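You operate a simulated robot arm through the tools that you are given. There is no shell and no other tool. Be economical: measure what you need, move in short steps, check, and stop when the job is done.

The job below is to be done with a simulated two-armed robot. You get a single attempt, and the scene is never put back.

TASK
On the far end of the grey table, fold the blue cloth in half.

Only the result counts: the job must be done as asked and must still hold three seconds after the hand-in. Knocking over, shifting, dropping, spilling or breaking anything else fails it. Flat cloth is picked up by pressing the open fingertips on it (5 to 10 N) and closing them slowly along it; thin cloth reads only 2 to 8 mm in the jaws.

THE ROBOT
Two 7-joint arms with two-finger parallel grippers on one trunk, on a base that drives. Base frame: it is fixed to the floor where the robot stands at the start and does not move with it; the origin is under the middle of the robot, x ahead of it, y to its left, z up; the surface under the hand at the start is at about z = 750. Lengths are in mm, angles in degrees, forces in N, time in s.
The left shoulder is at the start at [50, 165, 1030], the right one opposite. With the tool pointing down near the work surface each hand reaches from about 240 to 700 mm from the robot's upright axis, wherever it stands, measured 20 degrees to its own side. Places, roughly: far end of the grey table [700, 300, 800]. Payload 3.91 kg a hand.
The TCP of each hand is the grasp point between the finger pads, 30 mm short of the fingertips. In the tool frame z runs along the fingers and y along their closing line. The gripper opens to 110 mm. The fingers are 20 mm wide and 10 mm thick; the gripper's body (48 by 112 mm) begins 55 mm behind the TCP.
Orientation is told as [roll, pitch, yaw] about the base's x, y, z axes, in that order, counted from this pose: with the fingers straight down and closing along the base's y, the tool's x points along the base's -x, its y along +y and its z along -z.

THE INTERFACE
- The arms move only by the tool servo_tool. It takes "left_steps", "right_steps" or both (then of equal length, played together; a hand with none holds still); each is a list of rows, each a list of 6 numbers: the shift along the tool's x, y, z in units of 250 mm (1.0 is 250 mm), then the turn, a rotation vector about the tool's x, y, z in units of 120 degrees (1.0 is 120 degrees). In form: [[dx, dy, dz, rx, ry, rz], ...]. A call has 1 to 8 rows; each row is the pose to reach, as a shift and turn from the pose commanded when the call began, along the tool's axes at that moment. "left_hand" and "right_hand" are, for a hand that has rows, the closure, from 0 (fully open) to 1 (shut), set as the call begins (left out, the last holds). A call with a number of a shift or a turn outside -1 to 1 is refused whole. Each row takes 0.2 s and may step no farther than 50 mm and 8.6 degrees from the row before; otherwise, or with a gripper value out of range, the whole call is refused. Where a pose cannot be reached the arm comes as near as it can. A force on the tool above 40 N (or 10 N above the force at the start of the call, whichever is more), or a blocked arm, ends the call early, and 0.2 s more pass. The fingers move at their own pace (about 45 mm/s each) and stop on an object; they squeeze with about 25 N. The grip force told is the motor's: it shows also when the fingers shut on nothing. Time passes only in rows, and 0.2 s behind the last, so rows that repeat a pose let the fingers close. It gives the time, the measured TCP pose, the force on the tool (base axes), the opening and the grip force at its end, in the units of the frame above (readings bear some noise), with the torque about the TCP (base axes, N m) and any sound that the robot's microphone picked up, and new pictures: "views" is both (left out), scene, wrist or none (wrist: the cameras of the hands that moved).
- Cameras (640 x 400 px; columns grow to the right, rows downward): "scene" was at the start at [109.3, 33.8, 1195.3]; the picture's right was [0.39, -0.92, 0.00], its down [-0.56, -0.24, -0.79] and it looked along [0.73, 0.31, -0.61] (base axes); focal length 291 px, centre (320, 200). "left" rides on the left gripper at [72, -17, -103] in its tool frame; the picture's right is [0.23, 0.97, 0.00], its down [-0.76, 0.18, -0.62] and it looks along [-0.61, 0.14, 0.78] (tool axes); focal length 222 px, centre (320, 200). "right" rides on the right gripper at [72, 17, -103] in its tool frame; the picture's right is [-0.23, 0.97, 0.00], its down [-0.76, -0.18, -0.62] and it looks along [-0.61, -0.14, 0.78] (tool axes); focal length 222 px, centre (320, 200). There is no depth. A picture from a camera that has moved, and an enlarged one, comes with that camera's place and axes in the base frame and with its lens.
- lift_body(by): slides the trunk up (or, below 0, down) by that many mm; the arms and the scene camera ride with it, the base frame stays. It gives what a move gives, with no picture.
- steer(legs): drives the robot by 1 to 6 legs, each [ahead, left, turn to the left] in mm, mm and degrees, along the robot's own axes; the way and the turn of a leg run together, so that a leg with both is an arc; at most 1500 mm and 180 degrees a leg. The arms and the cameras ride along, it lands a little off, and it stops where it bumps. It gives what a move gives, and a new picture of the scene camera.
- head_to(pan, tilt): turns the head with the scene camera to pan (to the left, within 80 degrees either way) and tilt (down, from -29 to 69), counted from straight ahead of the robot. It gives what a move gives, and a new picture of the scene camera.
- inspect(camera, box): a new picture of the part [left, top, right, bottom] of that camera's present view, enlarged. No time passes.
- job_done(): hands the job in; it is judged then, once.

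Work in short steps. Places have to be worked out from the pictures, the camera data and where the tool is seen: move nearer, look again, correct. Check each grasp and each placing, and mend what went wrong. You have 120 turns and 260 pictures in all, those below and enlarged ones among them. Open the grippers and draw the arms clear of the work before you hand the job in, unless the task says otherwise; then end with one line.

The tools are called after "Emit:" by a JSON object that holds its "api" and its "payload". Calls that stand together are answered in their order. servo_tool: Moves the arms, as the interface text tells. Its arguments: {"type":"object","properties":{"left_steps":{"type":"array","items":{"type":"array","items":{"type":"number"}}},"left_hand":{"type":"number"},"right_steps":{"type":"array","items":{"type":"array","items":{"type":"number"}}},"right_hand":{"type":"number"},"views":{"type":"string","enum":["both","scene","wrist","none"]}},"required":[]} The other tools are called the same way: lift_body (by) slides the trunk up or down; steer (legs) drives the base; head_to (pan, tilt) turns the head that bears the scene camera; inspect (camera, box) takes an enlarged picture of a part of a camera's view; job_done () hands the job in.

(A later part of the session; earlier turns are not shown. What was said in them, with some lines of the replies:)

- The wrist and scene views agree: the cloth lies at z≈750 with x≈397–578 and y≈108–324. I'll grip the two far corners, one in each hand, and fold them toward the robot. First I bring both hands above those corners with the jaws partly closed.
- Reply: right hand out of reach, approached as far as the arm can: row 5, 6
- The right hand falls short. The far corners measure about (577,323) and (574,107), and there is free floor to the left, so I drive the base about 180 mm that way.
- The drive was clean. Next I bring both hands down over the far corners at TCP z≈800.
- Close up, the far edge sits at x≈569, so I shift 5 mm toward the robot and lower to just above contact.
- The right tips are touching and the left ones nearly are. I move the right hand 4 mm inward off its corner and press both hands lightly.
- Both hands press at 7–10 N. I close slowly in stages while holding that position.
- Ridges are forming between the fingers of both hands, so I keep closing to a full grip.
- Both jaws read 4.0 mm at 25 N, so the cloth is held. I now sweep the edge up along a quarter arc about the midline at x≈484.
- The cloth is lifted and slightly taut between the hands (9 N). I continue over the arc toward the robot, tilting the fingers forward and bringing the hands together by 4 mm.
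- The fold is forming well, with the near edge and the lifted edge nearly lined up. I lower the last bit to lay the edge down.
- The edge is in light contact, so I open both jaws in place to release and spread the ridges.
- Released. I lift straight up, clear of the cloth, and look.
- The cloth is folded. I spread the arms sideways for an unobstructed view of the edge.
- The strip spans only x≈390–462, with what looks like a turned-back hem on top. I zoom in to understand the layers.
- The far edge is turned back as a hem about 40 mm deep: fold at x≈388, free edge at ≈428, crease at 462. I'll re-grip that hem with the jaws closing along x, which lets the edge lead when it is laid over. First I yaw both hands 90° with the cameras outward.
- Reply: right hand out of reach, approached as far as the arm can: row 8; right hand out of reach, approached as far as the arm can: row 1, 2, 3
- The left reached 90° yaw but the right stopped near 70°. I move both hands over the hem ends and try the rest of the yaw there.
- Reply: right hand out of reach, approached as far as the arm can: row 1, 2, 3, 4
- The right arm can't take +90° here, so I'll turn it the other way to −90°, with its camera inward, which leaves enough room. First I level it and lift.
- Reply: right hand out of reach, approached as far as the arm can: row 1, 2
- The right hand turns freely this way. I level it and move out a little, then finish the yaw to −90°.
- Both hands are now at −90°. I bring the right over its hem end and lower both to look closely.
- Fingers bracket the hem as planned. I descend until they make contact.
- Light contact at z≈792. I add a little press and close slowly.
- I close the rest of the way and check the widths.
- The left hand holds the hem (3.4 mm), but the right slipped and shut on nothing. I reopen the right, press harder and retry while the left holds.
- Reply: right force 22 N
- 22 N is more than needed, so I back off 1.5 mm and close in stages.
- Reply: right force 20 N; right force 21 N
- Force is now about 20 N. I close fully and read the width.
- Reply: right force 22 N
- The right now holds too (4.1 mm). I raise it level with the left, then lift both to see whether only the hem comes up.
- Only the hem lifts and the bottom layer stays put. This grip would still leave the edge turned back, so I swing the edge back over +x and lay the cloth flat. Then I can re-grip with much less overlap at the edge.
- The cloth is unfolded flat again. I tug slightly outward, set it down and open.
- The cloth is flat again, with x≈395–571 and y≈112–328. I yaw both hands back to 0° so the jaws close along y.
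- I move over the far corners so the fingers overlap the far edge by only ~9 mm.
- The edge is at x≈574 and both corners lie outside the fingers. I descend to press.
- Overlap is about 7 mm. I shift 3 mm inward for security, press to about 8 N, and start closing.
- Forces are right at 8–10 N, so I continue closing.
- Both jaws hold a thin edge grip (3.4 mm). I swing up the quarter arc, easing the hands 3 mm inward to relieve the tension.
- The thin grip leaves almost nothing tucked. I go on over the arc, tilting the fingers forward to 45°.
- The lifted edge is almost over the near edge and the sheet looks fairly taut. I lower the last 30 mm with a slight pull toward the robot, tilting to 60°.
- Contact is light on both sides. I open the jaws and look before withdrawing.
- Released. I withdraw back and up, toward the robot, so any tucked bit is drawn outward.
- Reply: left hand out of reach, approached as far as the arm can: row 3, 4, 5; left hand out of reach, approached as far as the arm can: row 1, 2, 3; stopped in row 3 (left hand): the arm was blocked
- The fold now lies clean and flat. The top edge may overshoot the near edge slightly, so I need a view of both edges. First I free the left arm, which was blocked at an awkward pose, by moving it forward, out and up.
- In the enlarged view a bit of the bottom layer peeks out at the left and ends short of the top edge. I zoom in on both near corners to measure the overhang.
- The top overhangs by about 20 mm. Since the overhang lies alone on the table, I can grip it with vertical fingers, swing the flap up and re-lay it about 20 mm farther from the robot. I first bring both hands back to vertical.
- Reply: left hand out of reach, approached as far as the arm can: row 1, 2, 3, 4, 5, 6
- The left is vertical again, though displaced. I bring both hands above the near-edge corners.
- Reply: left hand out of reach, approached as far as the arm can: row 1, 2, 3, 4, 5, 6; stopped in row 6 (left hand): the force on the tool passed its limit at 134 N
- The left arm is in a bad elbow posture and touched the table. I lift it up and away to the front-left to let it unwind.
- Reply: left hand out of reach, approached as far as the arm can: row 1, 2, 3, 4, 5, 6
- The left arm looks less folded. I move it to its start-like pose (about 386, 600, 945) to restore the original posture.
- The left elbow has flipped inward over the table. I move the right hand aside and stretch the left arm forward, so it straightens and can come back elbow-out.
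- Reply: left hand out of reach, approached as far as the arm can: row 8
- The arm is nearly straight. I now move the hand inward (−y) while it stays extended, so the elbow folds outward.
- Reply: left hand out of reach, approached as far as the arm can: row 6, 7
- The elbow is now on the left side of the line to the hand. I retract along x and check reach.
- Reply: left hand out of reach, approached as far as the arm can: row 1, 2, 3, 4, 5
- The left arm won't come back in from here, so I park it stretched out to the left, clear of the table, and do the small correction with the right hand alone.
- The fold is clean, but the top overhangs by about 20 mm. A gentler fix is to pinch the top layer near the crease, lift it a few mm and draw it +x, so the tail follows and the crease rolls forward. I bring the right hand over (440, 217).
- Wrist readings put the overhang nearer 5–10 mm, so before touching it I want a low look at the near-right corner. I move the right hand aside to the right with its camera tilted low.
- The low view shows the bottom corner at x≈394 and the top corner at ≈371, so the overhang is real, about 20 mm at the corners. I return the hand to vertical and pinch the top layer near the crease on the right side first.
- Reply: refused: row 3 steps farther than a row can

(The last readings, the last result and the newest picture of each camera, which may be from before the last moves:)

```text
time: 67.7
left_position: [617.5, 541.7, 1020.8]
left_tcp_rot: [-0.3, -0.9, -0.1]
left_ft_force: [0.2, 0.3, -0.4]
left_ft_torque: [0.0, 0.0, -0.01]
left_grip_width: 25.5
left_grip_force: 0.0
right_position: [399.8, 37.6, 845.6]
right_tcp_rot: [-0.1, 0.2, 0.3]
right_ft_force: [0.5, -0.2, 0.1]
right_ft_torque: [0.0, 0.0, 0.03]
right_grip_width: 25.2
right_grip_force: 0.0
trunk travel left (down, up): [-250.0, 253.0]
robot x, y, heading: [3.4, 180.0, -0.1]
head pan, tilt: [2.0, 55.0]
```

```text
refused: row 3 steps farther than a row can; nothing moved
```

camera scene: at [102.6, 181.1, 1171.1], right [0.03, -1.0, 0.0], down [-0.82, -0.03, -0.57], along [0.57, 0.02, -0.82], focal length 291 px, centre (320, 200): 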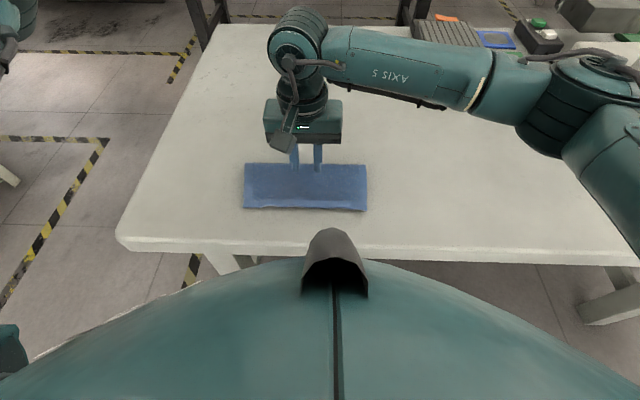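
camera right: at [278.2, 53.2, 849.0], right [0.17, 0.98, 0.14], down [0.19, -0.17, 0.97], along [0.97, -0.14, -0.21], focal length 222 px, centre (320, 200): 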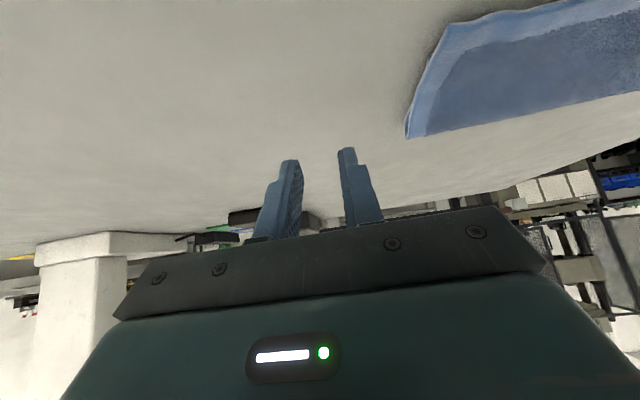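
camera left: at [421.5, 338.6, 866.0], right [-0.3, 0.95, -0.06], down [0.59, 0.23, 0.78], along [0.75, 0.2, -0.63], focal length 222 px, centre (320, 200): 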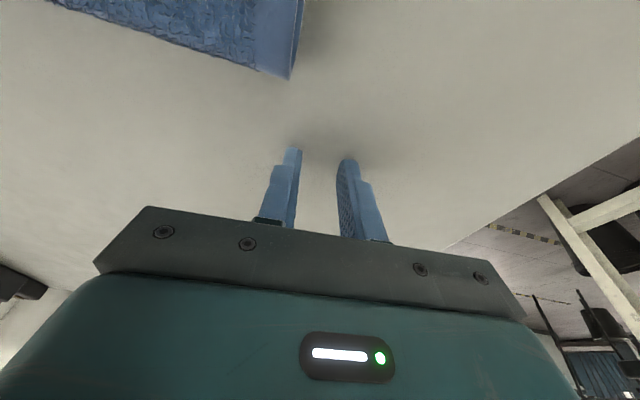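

I split the move into smaller steps.

Emit:
{"api": "servo_tool", "payload": {"right_steps": [[-0.05, 0.12, 0, 0, 0, 0], [-0.1, 0.25, 0.02, 0, 0, 0], [-0.14, 0.38, 0.07, 0, 0, 0], [-0.176, 0.49, 0.15, 0, 0, 0]], "views": "wrist"}}

```text
time: 68.7
left_position: [618.4, 541.8, 1021.5]
left_tcp_rot: [-0.4, -1.0, 0.0]
left_ft_force: [0.3, 0.6, 0.1]
left_ft_torque: [0.02, -0.03, 0.01]
left_grip_width: 25.1
left_grip_force: 0.1
right_position: [443.8, 161.5, 806.9]
right_tcp_rot: [-0.2, 0.0, 0.3]
right_ft_force: [-0.7, -0.4, -0.3]
right_ft_torque: [0.01, -0.01, -0.01]
right_grip_width: 25.2
right_grip_force: 0.0
trunk travel left (down, up): [-250.0, 253.0]
robot x, y, heading: [-5.2, 178.1, -0.3]
head pan, tilt: [2.0, 55.0]
camera right: at [371.1, 178.6, 909.6], right [0.22, 0.98, 0.0], down [0.76, -0.17, 0.62], along [0.61, -0.14, -0.78], focal length 222 px, centre (320, 200)
```

right: 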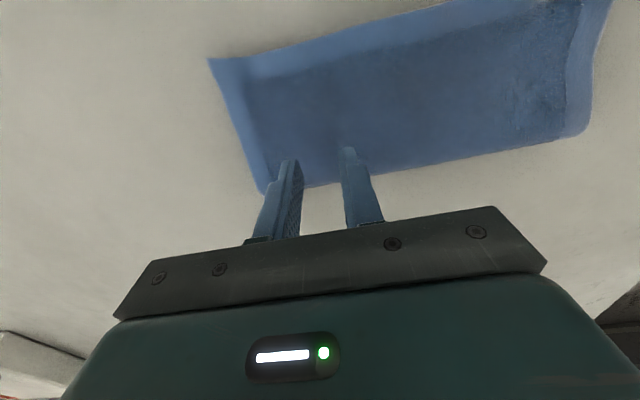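

I lower to contact on the two layers.

Emit:
{"api": "servo_tool", "payload": {"right_steps": [[0, 0, 0.04, 0, 0, 0], [0, 0, 0.068, 0, 0, 0], [0, 0, 0.076, 0, 0, 0], [0, 0, 0.082, 0, 0, 0]], "views": "none"}}

```text
time: 69.7
left_position: [616.1, 541.6, 1021.6]
left_tcp_rot: [-0.3, -1.0, 0.1]
left_ft_force: [0.1, 0.7, -0.1]
left_ft_torque: [0.01, 0.01, 0.02]
left_grip_width: 25.5
left_grip_force: 0.1
right_position: [443.8, 161.1, 787.0]
right_tcp_rot: [-0.2, 0.0, 0.4]
right_ft_force: [-1.1, 0.9, 2.7]
right_ft_torque: [0.01, 0.02, 0.0]
right_grip_width: 25.4
right_grip_force: 0.0
trunk travel left (down, up): [-250.0, 253.0]
robot x, y, heading: [3.4, 181.9, 0.1]
head pan, tilt: [2.0, 55.0]
```

Contact is 2.7 N at z≈787. I press about 1.5 mm more and close in stages.

Emit:
{"api": "servo_tool", "payload": {"right_steps": [[0, 0, 0.006, 0, 0, 0]], "right_hand": 0.82, "views": "none"}}

Emit:
{"api": "servo_tool", "payload": {"right_steps": [[0, 0, 0, 0, 0, 0]], "right_hand": 0.87, "views": "none"}}

Emit:
{"api": "servo_tool", "payload": {"right_steps": [[0, 0, 0, 0, 0, 0]], "right_hand": 0.92, "views": "none"}}

Emit:
{"api": "servo_tool", "payload": {"right_steps": [[0, 0, 0, 0, 0, 0], [0, 0, 0, 0, 0, 0]], "right_hand": 1, "views": "wrist"}}

```text
time: 70.1
left_position: [616.3, 542.1, 1020.5]
left_tcp_rot: [-0.2, -0.9, 0.0]
left_ft_force: [0.0, -0.1, 0.8]
left_ft_torque: [0.0, 0.07, -0.03]
left_grip_width: 25.4
left_grip_force: 0.1
right_position: [443.3, 158.6, 785.9]
right_tcp_rot: [-0.1, 0.0, 0.3]
right_ft_force: [0.0, 0.7, 4.1]
right_ft_torque: [0.0, 0.0, 0.02]
right_grip_width: 19.6
right_grip_force: 0.2
trunk travel left (down, up): [-250.0, 253.0]
robot x, y, heading: [1.9, 178.1, 0.2]
head pan, tilt: [2.0, 55.0]
```

```text
time: 70.5
left_position: [616.3, 542.0, 1020.0]
left_tcp_rot: [-0.3, -0.8, 0.0]
left_ft_force: [-0.4, -1.0, 0.3]
left_ft_torque: [-0.02, 0.0, -0.02]
left_grip_width: 25.2
left_grip_force: 0.0
right_position: [443.8, 159.5, 787.3]
right_tcp_rot: [-0.2, -0.1, 0.3]
right_ft_force: [-0.1, 0.0, 3.4]
right_ft_torque: [0.01, 0.0, 0.01]
right_grip_width: 14.3
right_grip_force: 0.1
trunk travel left (down, up): [-250.0, 253.0]
robot x, y, heading: [0.2, 179.6, -0.2]
head pan, tilt: [2.0, 55.0]
```

```text
time: 70.9
left_position: [618.4, 541.5, 1021.2]
left_tcp_rot: [-0.4, -0.9, 0.0]
left_ft_force: [-0.3, -0.4, 0.3]
left_ft_torque: [-0.01, 0.01, -0.01]
left_grip_width: 25.1
left_grip_force: 0.1
right_position: [443.1, 159.8, 785.2]
right_tcp_rot: [-0.2, 0.2, 0.3]
right_ft_force: [0.4, -0.7, 4.4]
right_ft_torque: [0.01, -0.03, -0.01]
right_grip_width: 8.9
right_grip_force: 0.2
trunk travel left (down, up): [-250.0, 253.0]
robot x, y, heading: [2.7, 179.5, -0.1]
head pan, tilt: [2.0, 55.0]
```

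```text
time: 71.5
left_position: [616.6, 543.4, 1021.5]
left_tcp_rot: [-0.3, -0.9, 0.1]
left_ft_force: [0.3, 0.3, -1.0]
left_ft_torque: [0.01, -0.01, 0.0]
left_grip_width: 25.3
left_grip_force: 0.0
right_position: [442.7, 159.5, 787.3]
right_tcp_rot: [-0.2, 0.1, 0.4]
right_ft_force: [-0.1, 0.3, 4.1]
right_ft_torque: [-0.01, -0.01, -0.02]
right_grip_width: 3.4
right_grip_force: 25.3
trunk travel left (down, up): [-250.0, 253.0]
robot x, y, heading: [2.1, 180.3, 0.0]
head pan, tilt: [2.0, 55.0]
camera right: at [371.0, 176.7, 889.0], right [0.22, 0.98, 0.0], down [0.76, -0.17, 0.62], along [0.61, -0.14, -0.78], focal length 222 px, centre (320, 200)
```

right: 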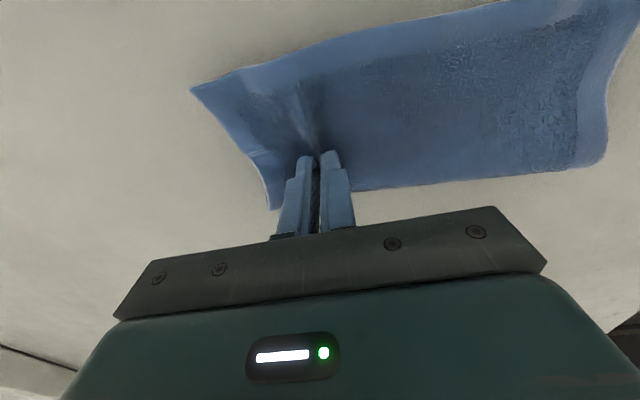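

The right hand has the top layer (3.4 mm). I lift 12 mm and draw it 20 mm in +x, then look.

Emit:
{"api": "servo_tool", "payload": {"right_steps": [[0, 0, -0.05, 0, 0, 0], [-0.03, 0, -0.05, 0, 0, 0], [-0.06, 0, -0.05, 0, 0, 0], [-0.08, 0, -0.05, 0, 0, 0], [-0.08, 0, -0.02, 0, 0, 0]]}}

Emit:
{"api": "inspect", "payload": {"camera": "scene", "box": [232, 145, 392, 225]}}

```text
time: 72.7
left_position: [617.1, 542.4, 1021.4]
left_tcp_rot: [-0.3, -0.9, 0.0]
left_ft_force: [-0.4, 0.6, -0.1]
left_ft_torque: [0.01, -0.01, -0.01]
left_grip_width: 25.3
left_grip_force: 0.2
right_position: [463.2, 160.3, 791.4]
right_tcp_rot: [-0.2, 0.0, 0.2]
right_ft_force: [0.4, 0.1, -0.4]
right_ft_torque: [-0.01, 0.03, -0.03]
right_grip_width: 3.8
right_grip_force: 25.2
trunk travel left (down, up): [-250.0, 253.0]
robot x, y, heading: [-2.6, 175.5, -0.1]
head pan, tilt: [2.0, 55.0]
camera scene: at [102.5, 180.8, 1171.1], right [0.03, -1.0, 0.0], down [-0.82, -0.03, -0.57], along [0.57, 0.02, -0.82], focal length 291 px, centre (320, 200)
camera right: at [391.3, 177.5, 893.7], right [0.22, 0.98, 0.0], down [0.76, -0.17, 0.62], along [0.61, -0.14, -0.78], focal length 222 px, centre (320, 200)
```

scene: 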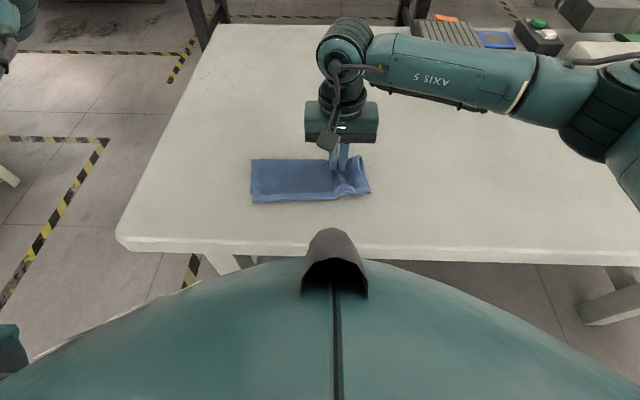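
right: 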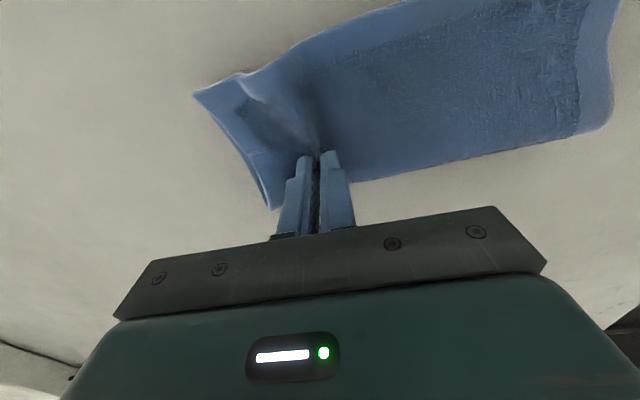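

```text
4.00 times, centred on (312, 185) of scene
camera zoom: at [102.5, 180.8, 1171.1], right [0.03, -1.0, 0.0], down [-0.82, -0.03, -0.57], along [0.57, 0.02, -0.82], focal length 1163 px, centre (352, 260)
```

zoom: 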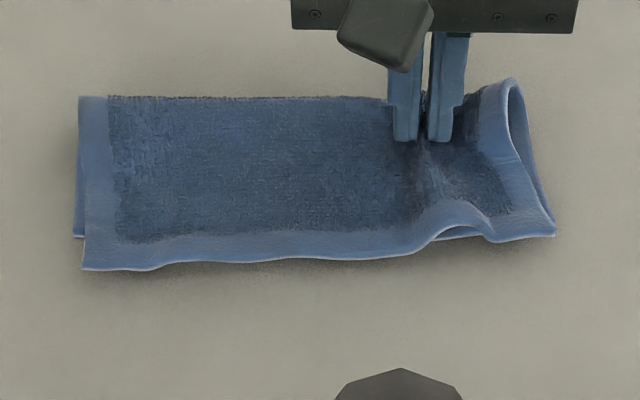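

The right corner is now aligned and the left follows partly, with about 15 mm left there. I lower and release, then check how it relaxes.

Emit:
{"api": "servo_tool", "payload": {"right_steps": [[0, 0, 0.016, 0, 0, 0], [0, 0, 0.016, 0, 0, 0]], "right_hand": 1, "views": "none"}}

Emit:
{"api": "servo_tool", "payload": {"right_steps": [[0, 0, 0, 0, 0, 0], [0, 0, 0, 0, 0, 0]], "right_hand": 0.77, "views": "none"}}

Emit:
{"api": "servo_tool", "payload": {"right_steps": [[0, 0, -0.08, 0, 0, 0], [0, 0, -0.2, 0, 0, 0], [0, -0.1, -0.3, 0, 0, 0], [0, -0.28, -0.35, 0, 0, 0], [0, -0.46, -0.35, 0, 0, 0]], "views": "none"}}

Emit:
{"api": "inspect", "payload": {"camera": "scene", "box": [232, 145, 392, 225]}}

```text
time: 73.3
left_position: [616.3, 541.5, 1020.2]
left_tcp_rot: [-0.2, -0.9, 0.1]
left_ft_force: [-0.4, 0.3, -0.4]
left_ft_torque: [0.03, 0.03, 0.0]
left_grip_width: 25.7
left_grip_force: 0.0
right_position: [463.3, 160.2, 788.1]
right_tcp_rot: [-0.1, 0.0, 0.3]
right_ft_force: [1.7, 0.3, 3.0]
right_ft_torque: [0.0, -0.02, 0.02]
right_grip_width: 3.5
right_grip_force: 25.5
trunk travel left (down, up): [-250.0, 253.0]
robot x, y, heading: [0.2, 178.6, 0.2]
head pan, tilt: [2.0, 55.0]
```

```text
time: 73.9
left_position: [619.1, 541.5, 1021.8]
left_tcp_rot: [-0.3, -0.9, 0.0]
left_ft_force: [0.0, -0.4, -0.5]
left_ft_torque: [0.01, -0.01, 0.0]
left_grip_width: 25.4
left_grip_force: 0.1
right_position: [463.8, 161.0, 785.6]
right_tcp_rot: [-0.2, -0.1, 0.3]
right_ft_force: [0.5, 0.0, 3.9]
right_ft_torque: [0.01, 0.0, -0.01]
right_grip_width: 24.0
right_grip_force: 0.1
trunk travel left (down, up): [-250.0, 253.0]
robot x, y, heading: [2.3, 178.7, 0.0]
head pan, tilt: [2.0, 55.0]
```

```text
time: 75.1
left_position: [616.6, 542.1, 1020.9]
left_tcp_rot: [-0.4, -1.0, 0.0]
left_ft_force: [-0.2, 0.2, -0.7]
left_ft_torque: [0.04, -0.01, 0.01]
left_grip_width: 25.3
left_grip_force: 0.1
right_position: [461.5, 44.1, 876.5]
right_tcp_rot: [-0.2, 0.0, 0.4]
right_ft_force: [0.6, 0.9, 0.7]
right_ft_torque: [0.03, 0.01, -0.01]
right_grip_width: 25.4
right_grip_force: 0.0
trunk travel left (down, up): [-250.0, 253.0]
robot x, y, heading: [-2.4, 178.6, 0.2]
head pan, tilt: [2.0, 55.0]
```

```text
4.00 times, centred on (312, 185) of scene
camera zoom: at [102.4, 180.5, 1171.1], right [0.03, -1.0, 0.0], down [-0.82, -0.03, -0.57], along [0.57, 0.02, -0.82], focal length 1163 px, centre (352, 260)
```

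zoom: 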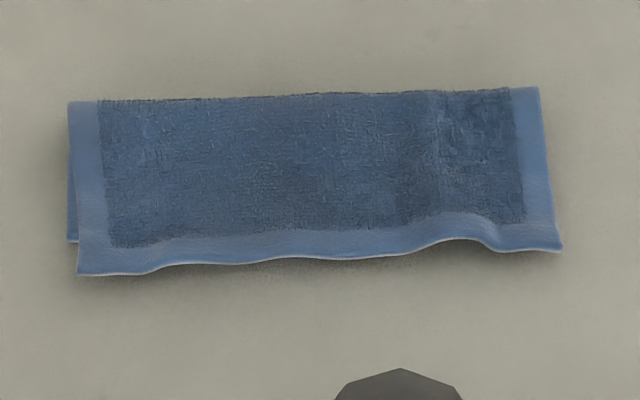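

It relaxed well; the right side is aligned and the left top corner still overhangs by about 15 mm. I do the same pinch on the left side at (450, 280).

Emit:
{"api": "servo_tool", "payload": {"right_steps": [[0.007, 0.157, 0, 0, 0, 0], [0.014, 0.315, 0, 0, 0, 0], [0.021, 0.472, 0.03, 0, 0, 0], [0.028, 0.63, 0.1, 0, 0, 0], [0.036, 0.787, 0.19, 0, 0, 0], [0.044, 0.944, 0.28, 0, 0, 0], [0.044, 0.944, 0.34, 0, 0, 0]], "views": "wrist"}}

```text
time: 76.7
left_position: [616.8, 543.0, 1020.9]
left_tcp_rot: [-0.3, -0.9, 0.0]
left_ft_force: [0.0, -0.1, -0.9]
left_ft_torque: [-0.02, 0.01, 0.0]
left_grip_width: 25.2
left_grip_force: 0.1
right_position: [452.2, 279.7, 789.7]
right_tcp_rot: [-0.1, 0.0, 0.3]
right_ft_force: [0.0, -0.3, 0.7]
right_ft_torque: [0.04, 0.01, 0.0]
right_grip_width: 25.3
right_grip_force: 0.0
trunk travel left (down, up): [-250.0, 253.0]
robot x, y, heading: [0.6, 179.1, -0.1]
head pan, tilt: [2.0, 55.0]
camera right: at [380.4, 297.0, 892.1], right [0.22, 0.98, 0.0], down [0.76, -0.17, 0.62], along [0.61, -0.14, -0.78], focal length 222 px, centre (320, 200)
```

right: 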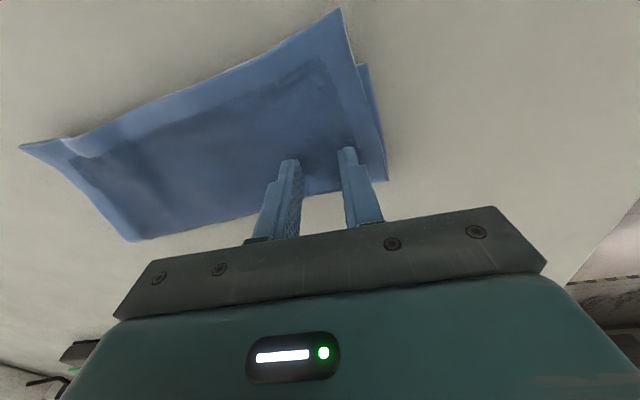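

From here the left overhang is about 20 mm (bottom corner ≈403, top ≈378). I press and close.

Emit:
{"api": "servo_tool", "payload": {"right_steps": [[0, 0, 0.008, 0, 0, 0], [0, 0, 0.016, 0, 0, 0], [0, 0, 0.018, 0, 0, 0]], "views": "none"}}

Emit:
{"api": "servo_tool", "payload": {"right_steps": [[0, 0, 0, 0, 0, 0]], "right_hand": 0.82, "views": "none"}}

Emit:
{"api": "servo_tool", "payload": {"right_steps": [[0, 0, 0, 0, 0, 0]], "right_hand": 0.87, "views": "none"}}

Emit:
{"api": "servo_tool", "payload": {"right_steps": [[0, 0, 0, 0, 0, 0]], "right_hand": 0.92, "views": "none"}}

Emit:
{"api": "servo_tool", "payload": {"right_steps": [[0, 0, 0, 0, 0, 0], [0, 0, 0, 0, 0, 0]], "right_hand": 1, "views": "none"}}

```text
time: 77.5
left_position: [617.3, 541.3, 1021.7]
left_tcp_rot: [-0.3, -0.9, -0.1]
left_ft_force: [-0.8, 0.0, 0.1]
left_ft_torque: [-0.02, 0.0, 0.0]
left_grip_width: 25.5
left_grip_force: 0.0
right_position: [451.9, 280.6, 786.0]
right_tcp_rot: [-0.1, -0.1, 0.4]
right_ft_force: [1.4, -1.5, 9.9]
right_ft_torque: [-0.02, 0.0, -0.03]
right_grip_width: 25.0
right_grip_force: 0.1
trunk travel left (down, up): [-250.0, 253.0]
robot x, y, heading: [-2.0, 176.6, -0.0]
head pan, tilt: [2.0, 55.0]
```

```text
time: 77.9
left_position: [616.4, 542.0, 1021.6]
left_tcp_rot: [-0.3, -0.9, 0.1]
left_ft_force: [-0.5, 0.1, 0.0]
left_ft_torque: [-0.01, -0.01, -0.01]
left_grip_width: 25.4
left_grip_force: 0.0
right_position: [451.5, 281.0, 786.3]
right_tcp_rot: [-0.1, -0.1, 0.4]
right_ft_force: [2.0, 0.5, 12.1]
right_ft_torque: [-0.01, -0.05, -0.02]
right_grip_width: 19.2
right_grip_force: 0.0
trunk travel left (down, up): [-250.0, 253.0]
robot x, y, heading: [-0.3, 181.9, -0.1]
head pan, tilt: [2.0, 55.0]
```

```text
time: 78.3
left_position: [615.3, 541.9, 1022.2]
left_tcp_rot: [-0.2, -0.8, 0.0]
left_ft_force: [0.0, 0.3, 0.2]
left_ft_torque: [0.01, -0.04, 0.01]
left_grip_width: 25.4
left_grip_force: 0.1
right_position: [451.9, 280.3, 784.9]
right_tcp_rot: [-0.1, 0.0, 0.5]
right_ft_force: [1.7, 0.2, 12.8]
right_ft_torque: [0.02, -0.03, 0.01]
right_grip_width: 13.6
right_grip_force: 0.1
trunk travel left (down, up): [-250.0, 253.0]
robot x, y, heading: [1.5, 180.4, -0.1]
head pan, tilt: [2.0, 55.0]
```

```text
time: 78.7
left_position: [617.3, 541.2, 1022.2]
left_tcp_rot: [-0.2, -0.9, 0.0]
left_ft_force: [0.1, 0.7, -1.8]
left_ft_torque: [-0.01, 0.02, 0.0]
left_grip_width: 25.2
left_grip_force: 0.0
right_position: [451.4, 279.7, 785.4]
right_tcp_rot: [-0.1, 0.0, 0.4]
right_ft_force: [-0.9, 0.5, 13.9]
right_ft_torque: [0.02, 0.01, 0.0]
right_grip_width: 9.8
right_grip_force: 1.0
trunk travel left (down, up): [-250.0, 253.0]
robot x, y, heading: [2.4, 178.2, -0.1]
head pan, tilt: [2.0, 55.0]
```

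```text
time: 79.3
left_position: [616.4, 542.2, 1021.1]
left_tcp_rot: [-0.3, -0.9, 0.1]
left_ft_force: [-0.2, 0.5, 1.1]
left_ft_torque: [-0.02, 0.01, -0.02]
left_grip_width: 25.2
left_grip_force: 0.0
right_position: [451.3, 279.5, 784.7]
right_tcp_rot: [-0.1, 0.0, 0.2]
right_ft_force: [-0.3, 1.4, 15.6]
right_ft_torque: [0.04, 0.01, 0.0]
right_grip_width: 4.7
right_grip_force: 24.9
trunk travel left (down, up): [-250.0, 253.0]
robot x, y, heading: [-1.1, 179.9, -0.1]
head pan, tilt: [2.0, 55.0]
```

Held at 4.7 mm. I lift 12 mm, draw 20 mm in +x and look.

Emit:
{"api": "servo_tool", "payload": {"right_steps": [[0, 0, -0.056, 0, 0, 0], [-0.03, 0, -0.056, 0, 0, 0], [-0.06, 0, -0.056, 0, 0, 0], [-0.08, 0, -0.056, 0, 0, 0], [-0.08, 0, -0.024, 0, 0, 0]], "views": "wrist"}}

Emit:
{"api": "inspect", "payload": {"camera": "scene", "box": [232, 145, 392, 225]}}

```text
time: 80.5
left_position: [616.7, 542.0, 1021.5]
left_tcp_rot: [-0.3, -0.9, 0.0]
left_ft_force: [-0.7, -0.5, -0.3]
left_ft_torque: [0.0, 0.01, 0.0]
left_grip_width: 25.0
left_grip_force: 0.1
right_position: [471.4, 281.4, 790.5]
right_tcp_rot: [-0.2, 0.0, 0.4]
right_ft_force: [0.1, -1.0, 0.9]
right_ft_torque: [-0.02, -0.01, 0.0]
right_grip_width: 3.4
right_grip_force: 24.7
trunk travel left (down, up): [-250.0, 253.0]
robot x, y, heading: [-1.1, 178.6, 0.1]
head pan, tilt: [2.0, 55.0]
camera right: at [399.6, 297.1, 893.1], right [0.22, 0.98, 0.0], down [0.76, -0.17, 0.62], along [0.61, -0.14, -0.78], focal length 222 px, centre (320, 200)
```

right: 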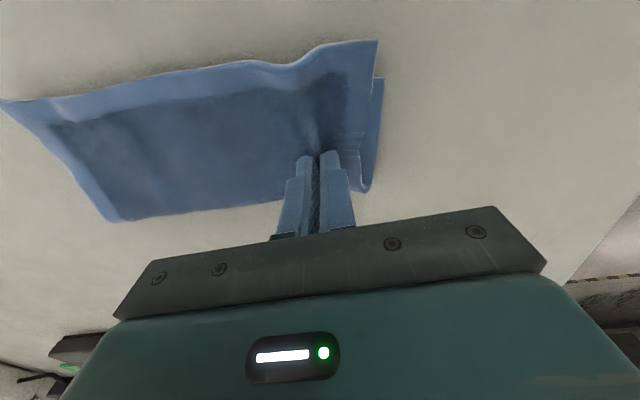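

```text
4.00 times, centred on (312, 185) of scene
camera zoom: at [102.3, 180.8, 1171.2], right [0.03, -1.0, 0.0], down [-0.82, -0.03, -0.57], along [0.57, 0.02, -0.82], focal length 1163 px, centre (352, 260)
```

zoom: 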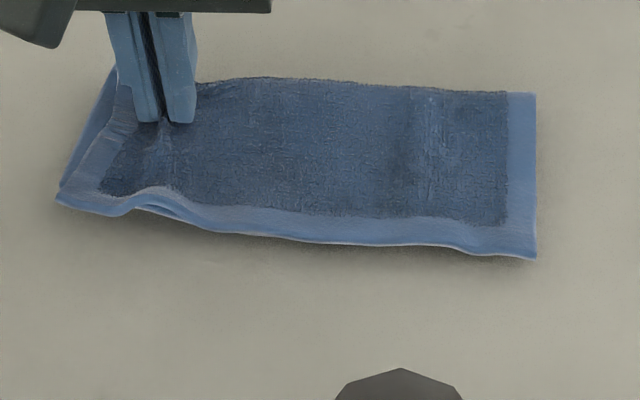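

The left overhang has dropped to about 13 mm, with some slide of the whole cloth. I draw another 14 mm in +x before releasing.

Emit:
{"api": "servo_tool", "payload": {"right_steps": [[0, 0, -0.04, 0, 0, 0], [-0.03, 0, -0.04, 0, 0, 0], [-0.056, 0, -0.04, 0, 0, 0], [-0.056, 0, 0, 0, 0, 0], [-0.056, 0, 0.016, 0, 0, 0]], "views": "none"}}

Emit:
{"api": "servo_tool", "payload": {"right_steps": [[0, 0, 0, 0, 0, 0], [0, 0, 0, 0, 0, 0]], "right_hand": 0.77, "views": "none"}}

Emit:
{"api": "servo_tool", "payload": {"right_steps": [[0, 0, -0.08, 0, 0, 0], [0, 0, -0.2, 0, 0, 0], [0.1, -0.05, -0.3, 0, 0, 0], [0.2, -0.1, -0.4, 0, 0, 0], [0.3, -0.1, -0.45, 0, 0, 0]], "views": "both"}}

Emit:
{"api": "inspect", "payload": {"camera": "right", "box": [200, 0, 480, 170]}}

```text
time: 81.7
left_position: [617.1, 541.0, 1021.7]
left_tcp_rot: [-0.4, -0.9, -0.1]
left_ft_force: [0.1, -0.9, 0.1]
left_ft_torque: [-0.01, 0.01, 0.03]
left_grip_width: 25.3
left_grip_force: 0.0
right_position: [485.5, 281.6, 787.8]
right_tcp_rot: [-0.1, 0.0, 0.3]
right_ft_force: [-1.2, -1.2, 7.2]
right_ft_torque: [0.01, 0.01, 0.0]
right_grip_width: 3.5
right_grip_force: 25.0
trunk travel left (down, up): [-250.0, 253.0]
robot x, y, heading: [-1.1, 176.3, -0.2]
head pan, tilt: [2.0, 55.0]
```

```text
time: 82.3
left_position: [616.7, 542.1, 1021.4]
left_tcp_rot: [-0.3, -0.9, 0.0]
left_ft_force: [0.0, 0.6, -0.4]
left_ft_torque: [0.03, 0.01, -0.03]
left_grip_width: 25.2
left_grip_force: 0.0
right_position: [486.6, 281.4, 787.9]
right_tcp_rot: [-0.2, 0.1, 0.3]
right_ft_force: [-0.2, -0.2, 4.2]
right_ft_torque: [0.01, 0.0, -0.02]
right_grip_width: 23.3
right_grip_force: 0.0
trunk travel left (down, up): [-250.0, 253.0]
robot x, y, heading: [1.0, 180.8, -0.2]
head pan, tilt: [2.0, 55.0]
```

```text
time: 83.5
left_position: [616.8, 541.9, 1021.2]
left_tcp_rot: [-0.4, -0.9, 0.1]
left_ft_force: [-0.1, 0.6, 0.3]
left_ft_torque: [0.0, -0.01, 0.0]
left_grip_width: 25.2
left_grip_force: 0.2
right_position: [410.5, 255.1, 898.6]
right_tcp_rot: [-0.2, 0.0, 0.3]
right_ft_force: [0.3, -0.5, -0.3]
right_ft_torque: [0.02, -0.01, 0.0]
right_grip_width: 25.2
right_grip_force: 0.0
trunk travel left (down, up): [-250.0, 253.0]
robot x, y, heading: [-1.4, 179.0, 0.2]
head pan, tilt: [2.0, 55.0]
camera scene: at [102.4, 180.8, 1171.1], right [0.03, -1.0, 0.0], down [-0.82, -0.03, -0.57], along [0.57, 0.02, -0.82], focal length 291 px, centre (320, 200)
camera right: at [339.3, 271.8, 1000.7], right [0.22, 0.97, 0.0], down [0.76, -0.17, 0.62], along [0.61, -0.14, -0.78], focal length 222 px, centre (320, 200)
```

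scene: 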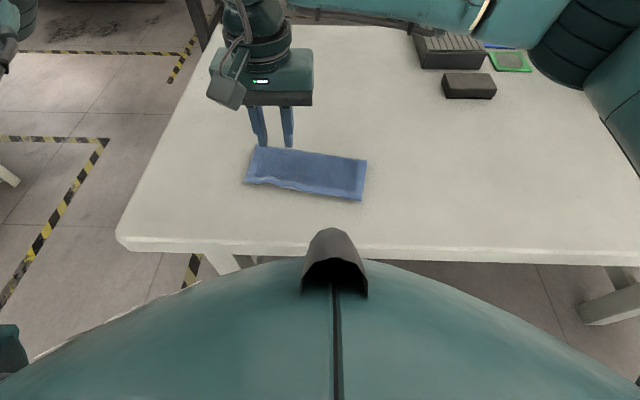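
right: 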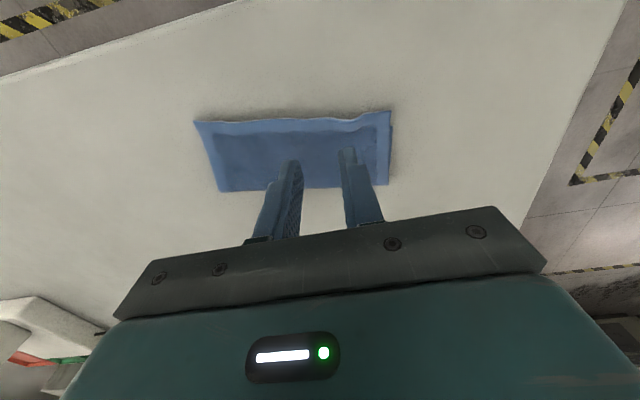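

```text
2.29 times, centred on (340, 85) of right
camera zoom: at [339.3, 271.8, 1000.7], right [0.22, 0.97, 0.0], down [0.76, -0.17, 0.62], along [0.61, -0.14, -0.78], focal length 508 px, centre (274, 463)
```

zoom: 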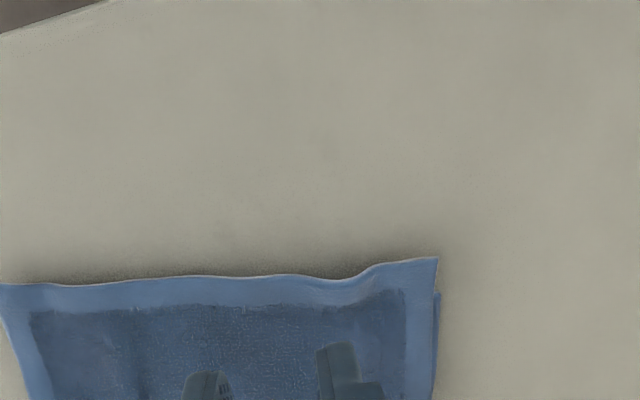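

I check the full fold from the scene camera to measure both layers.

Emit:
{"api": "inspect", "payload": {"camera": "scene", "box": [232, 135, 392, 215]}}

Emit:
{"api": "inspect", "payload": {"camera": "scene", "box": [240, 140, 280, 195]}}

Emit:
{"api": "inspect", "payload": {"camera": "scene", "box": [340, 150, 380, 205]}}

```text
4.00 times, centred on (312, 175) of scene
camera zoom: at [102.4, 180.8, 1171.1], right [0.03, -1.0, 0.0], down [-0.82, -0.03, -0.57], along [0.57, 0.02, -0.82], focal length 1163 px, centre (352, 300)
```

zoom: 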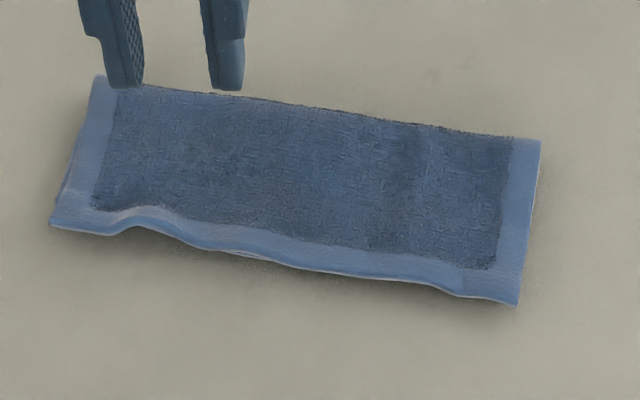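

```text
7.27 times, centred on (260, 168) of scene
camera zoom: at [102.4, 180.8, 1171.1], right [0.03, -1.0, 0.0], down [-0.82, -0.03, -0.57], along [0.57, 0.02, -0.82], focal length 2115 px, centre (756, 436)
```

zoom: 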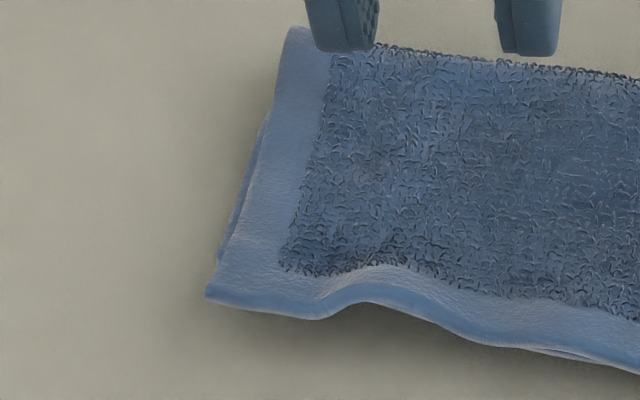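

```text
7.27 times, centred on (360, 178) of scene
camera zoom: at [102.4, 180.8, 1171.1], right [0.03, -1.0, 0.0], down [-0.82, -0.03, -0.57], along [0.57, 0.02, -0.82], focal length 2115 px, centre (29, 364)
```

zoom: 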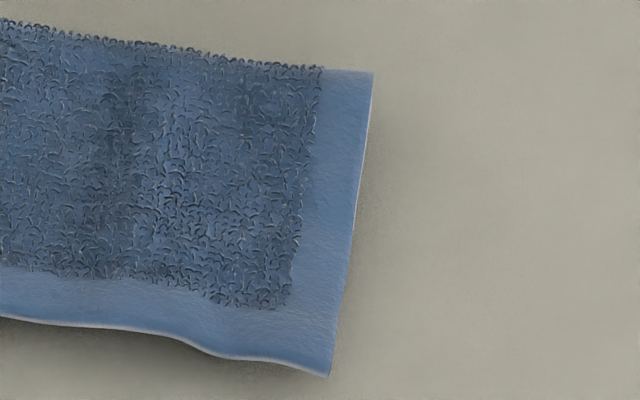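

The middle edges now coincide and the corners are within about 10 mm, with the fold lying flat. I open both grippers fully and draw the right arm clear.

Emit:
{"api": "servo_tool", "payload": {"right_steps": [[0, -0.02, -0.16, 0, 0, 0], [0, -0.18, -0.2, 0, 0, 0], [0, -0.36, -0.2, 0, 0, 0], [0, -0.54, -0.2, 0, 0, 0], [0, -0.72, -0.2, 0, 0, 0], [0, -0.9, -0.2, 0, 0, 0]], "left_steps": [[0, 0, 0, 0, 0, 0], [0, 0, 0, 0, 0, 0], [0, 0, 0, 0, 0, 0], [0, 0, 0, 0, 0, 0], [0, 0, 0, 0, 0, 0], [0, 0, 0, 0, 0, 0]], "left_hand": 0, "right_hand": 0, "views": "scene"}}

Emit:
{"api": "inspect", "payload": {"camera": "scene", "box": [232, 135, 392, 215]}}

```text
time: 84.9
left_position: [617.7, 541.6, 1021.1]
left_tcp_rot: [-0.3, -0.9, -0.1]
left_ft_force: [-0.1, 0.0, -0.2]
left_ft_torque: [0.02, 0.0, 0.03]
left_grip_width: 110.0
left_grip_force: 0.2
right_position: [409.4, 30.5, 949.0]
right_tcp_rot: [-0.3, -0.1, 0.3]
right_ft_force: [0.7, -0.8, 0.5]
right_ft_torque: [-0.02, 0.02, 0.02]
right_grip_width: 110.0
right_grip_force: 0.0
trunk travel left (down, up): [-250.0, 253.0]
robot x, y, heading: [3.4, 176.4, 0.1]
head pan, tilt: [2.0, 55.0]
camera scene: at [102.4, 180.5, 1171.2], right [0.03, -1.0, 0.0], down [-0.82, -0.03, -0.57], along [0.57, 0.02, -0.82], focal length 291 px, centre (320, 200)
```

scene: 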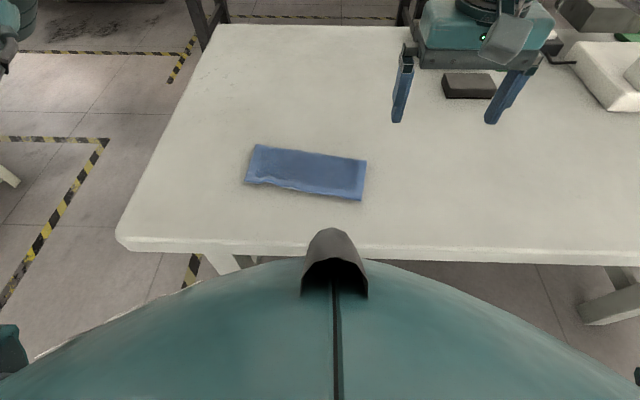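

```text
4.00 times, centred on (312, 175) of scene
camera zoom: at [102.4, 180.5, 1171.2], right [0.03, -1.0, 0.0], down [-0.82, -0.03, -0.57], along [0.57, 0.02, -0.82], focal length 1163 px, centre (352, 300)
```

zoom: 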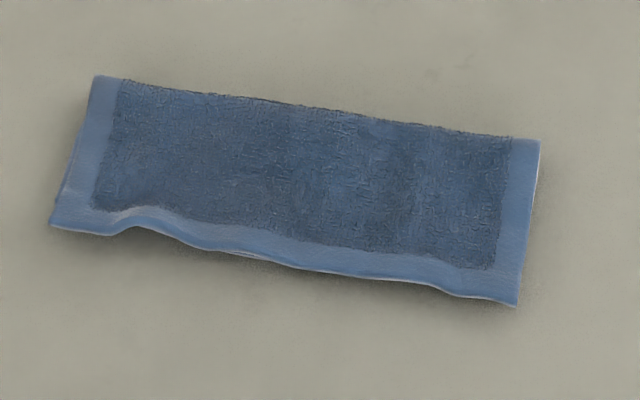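

The cloth lies folded in half, flat and stable. The arms are clear, the grippers are open and nothing else in view has been disturbed, so I hand the job in.

Emit:
{"api": "job_done", "payload": {}}

```text
The job is handed in.
```

The blue cloth is folded in half and lying flat at the far end of the grey table. The edges meet in the middle, and the left corner of the top layer overhangs by roughly 10–20 mm; the cloth also slid and turned slightly from where it started. The left arm bumped the bare table once (134 N reading), but nothing visible moved.
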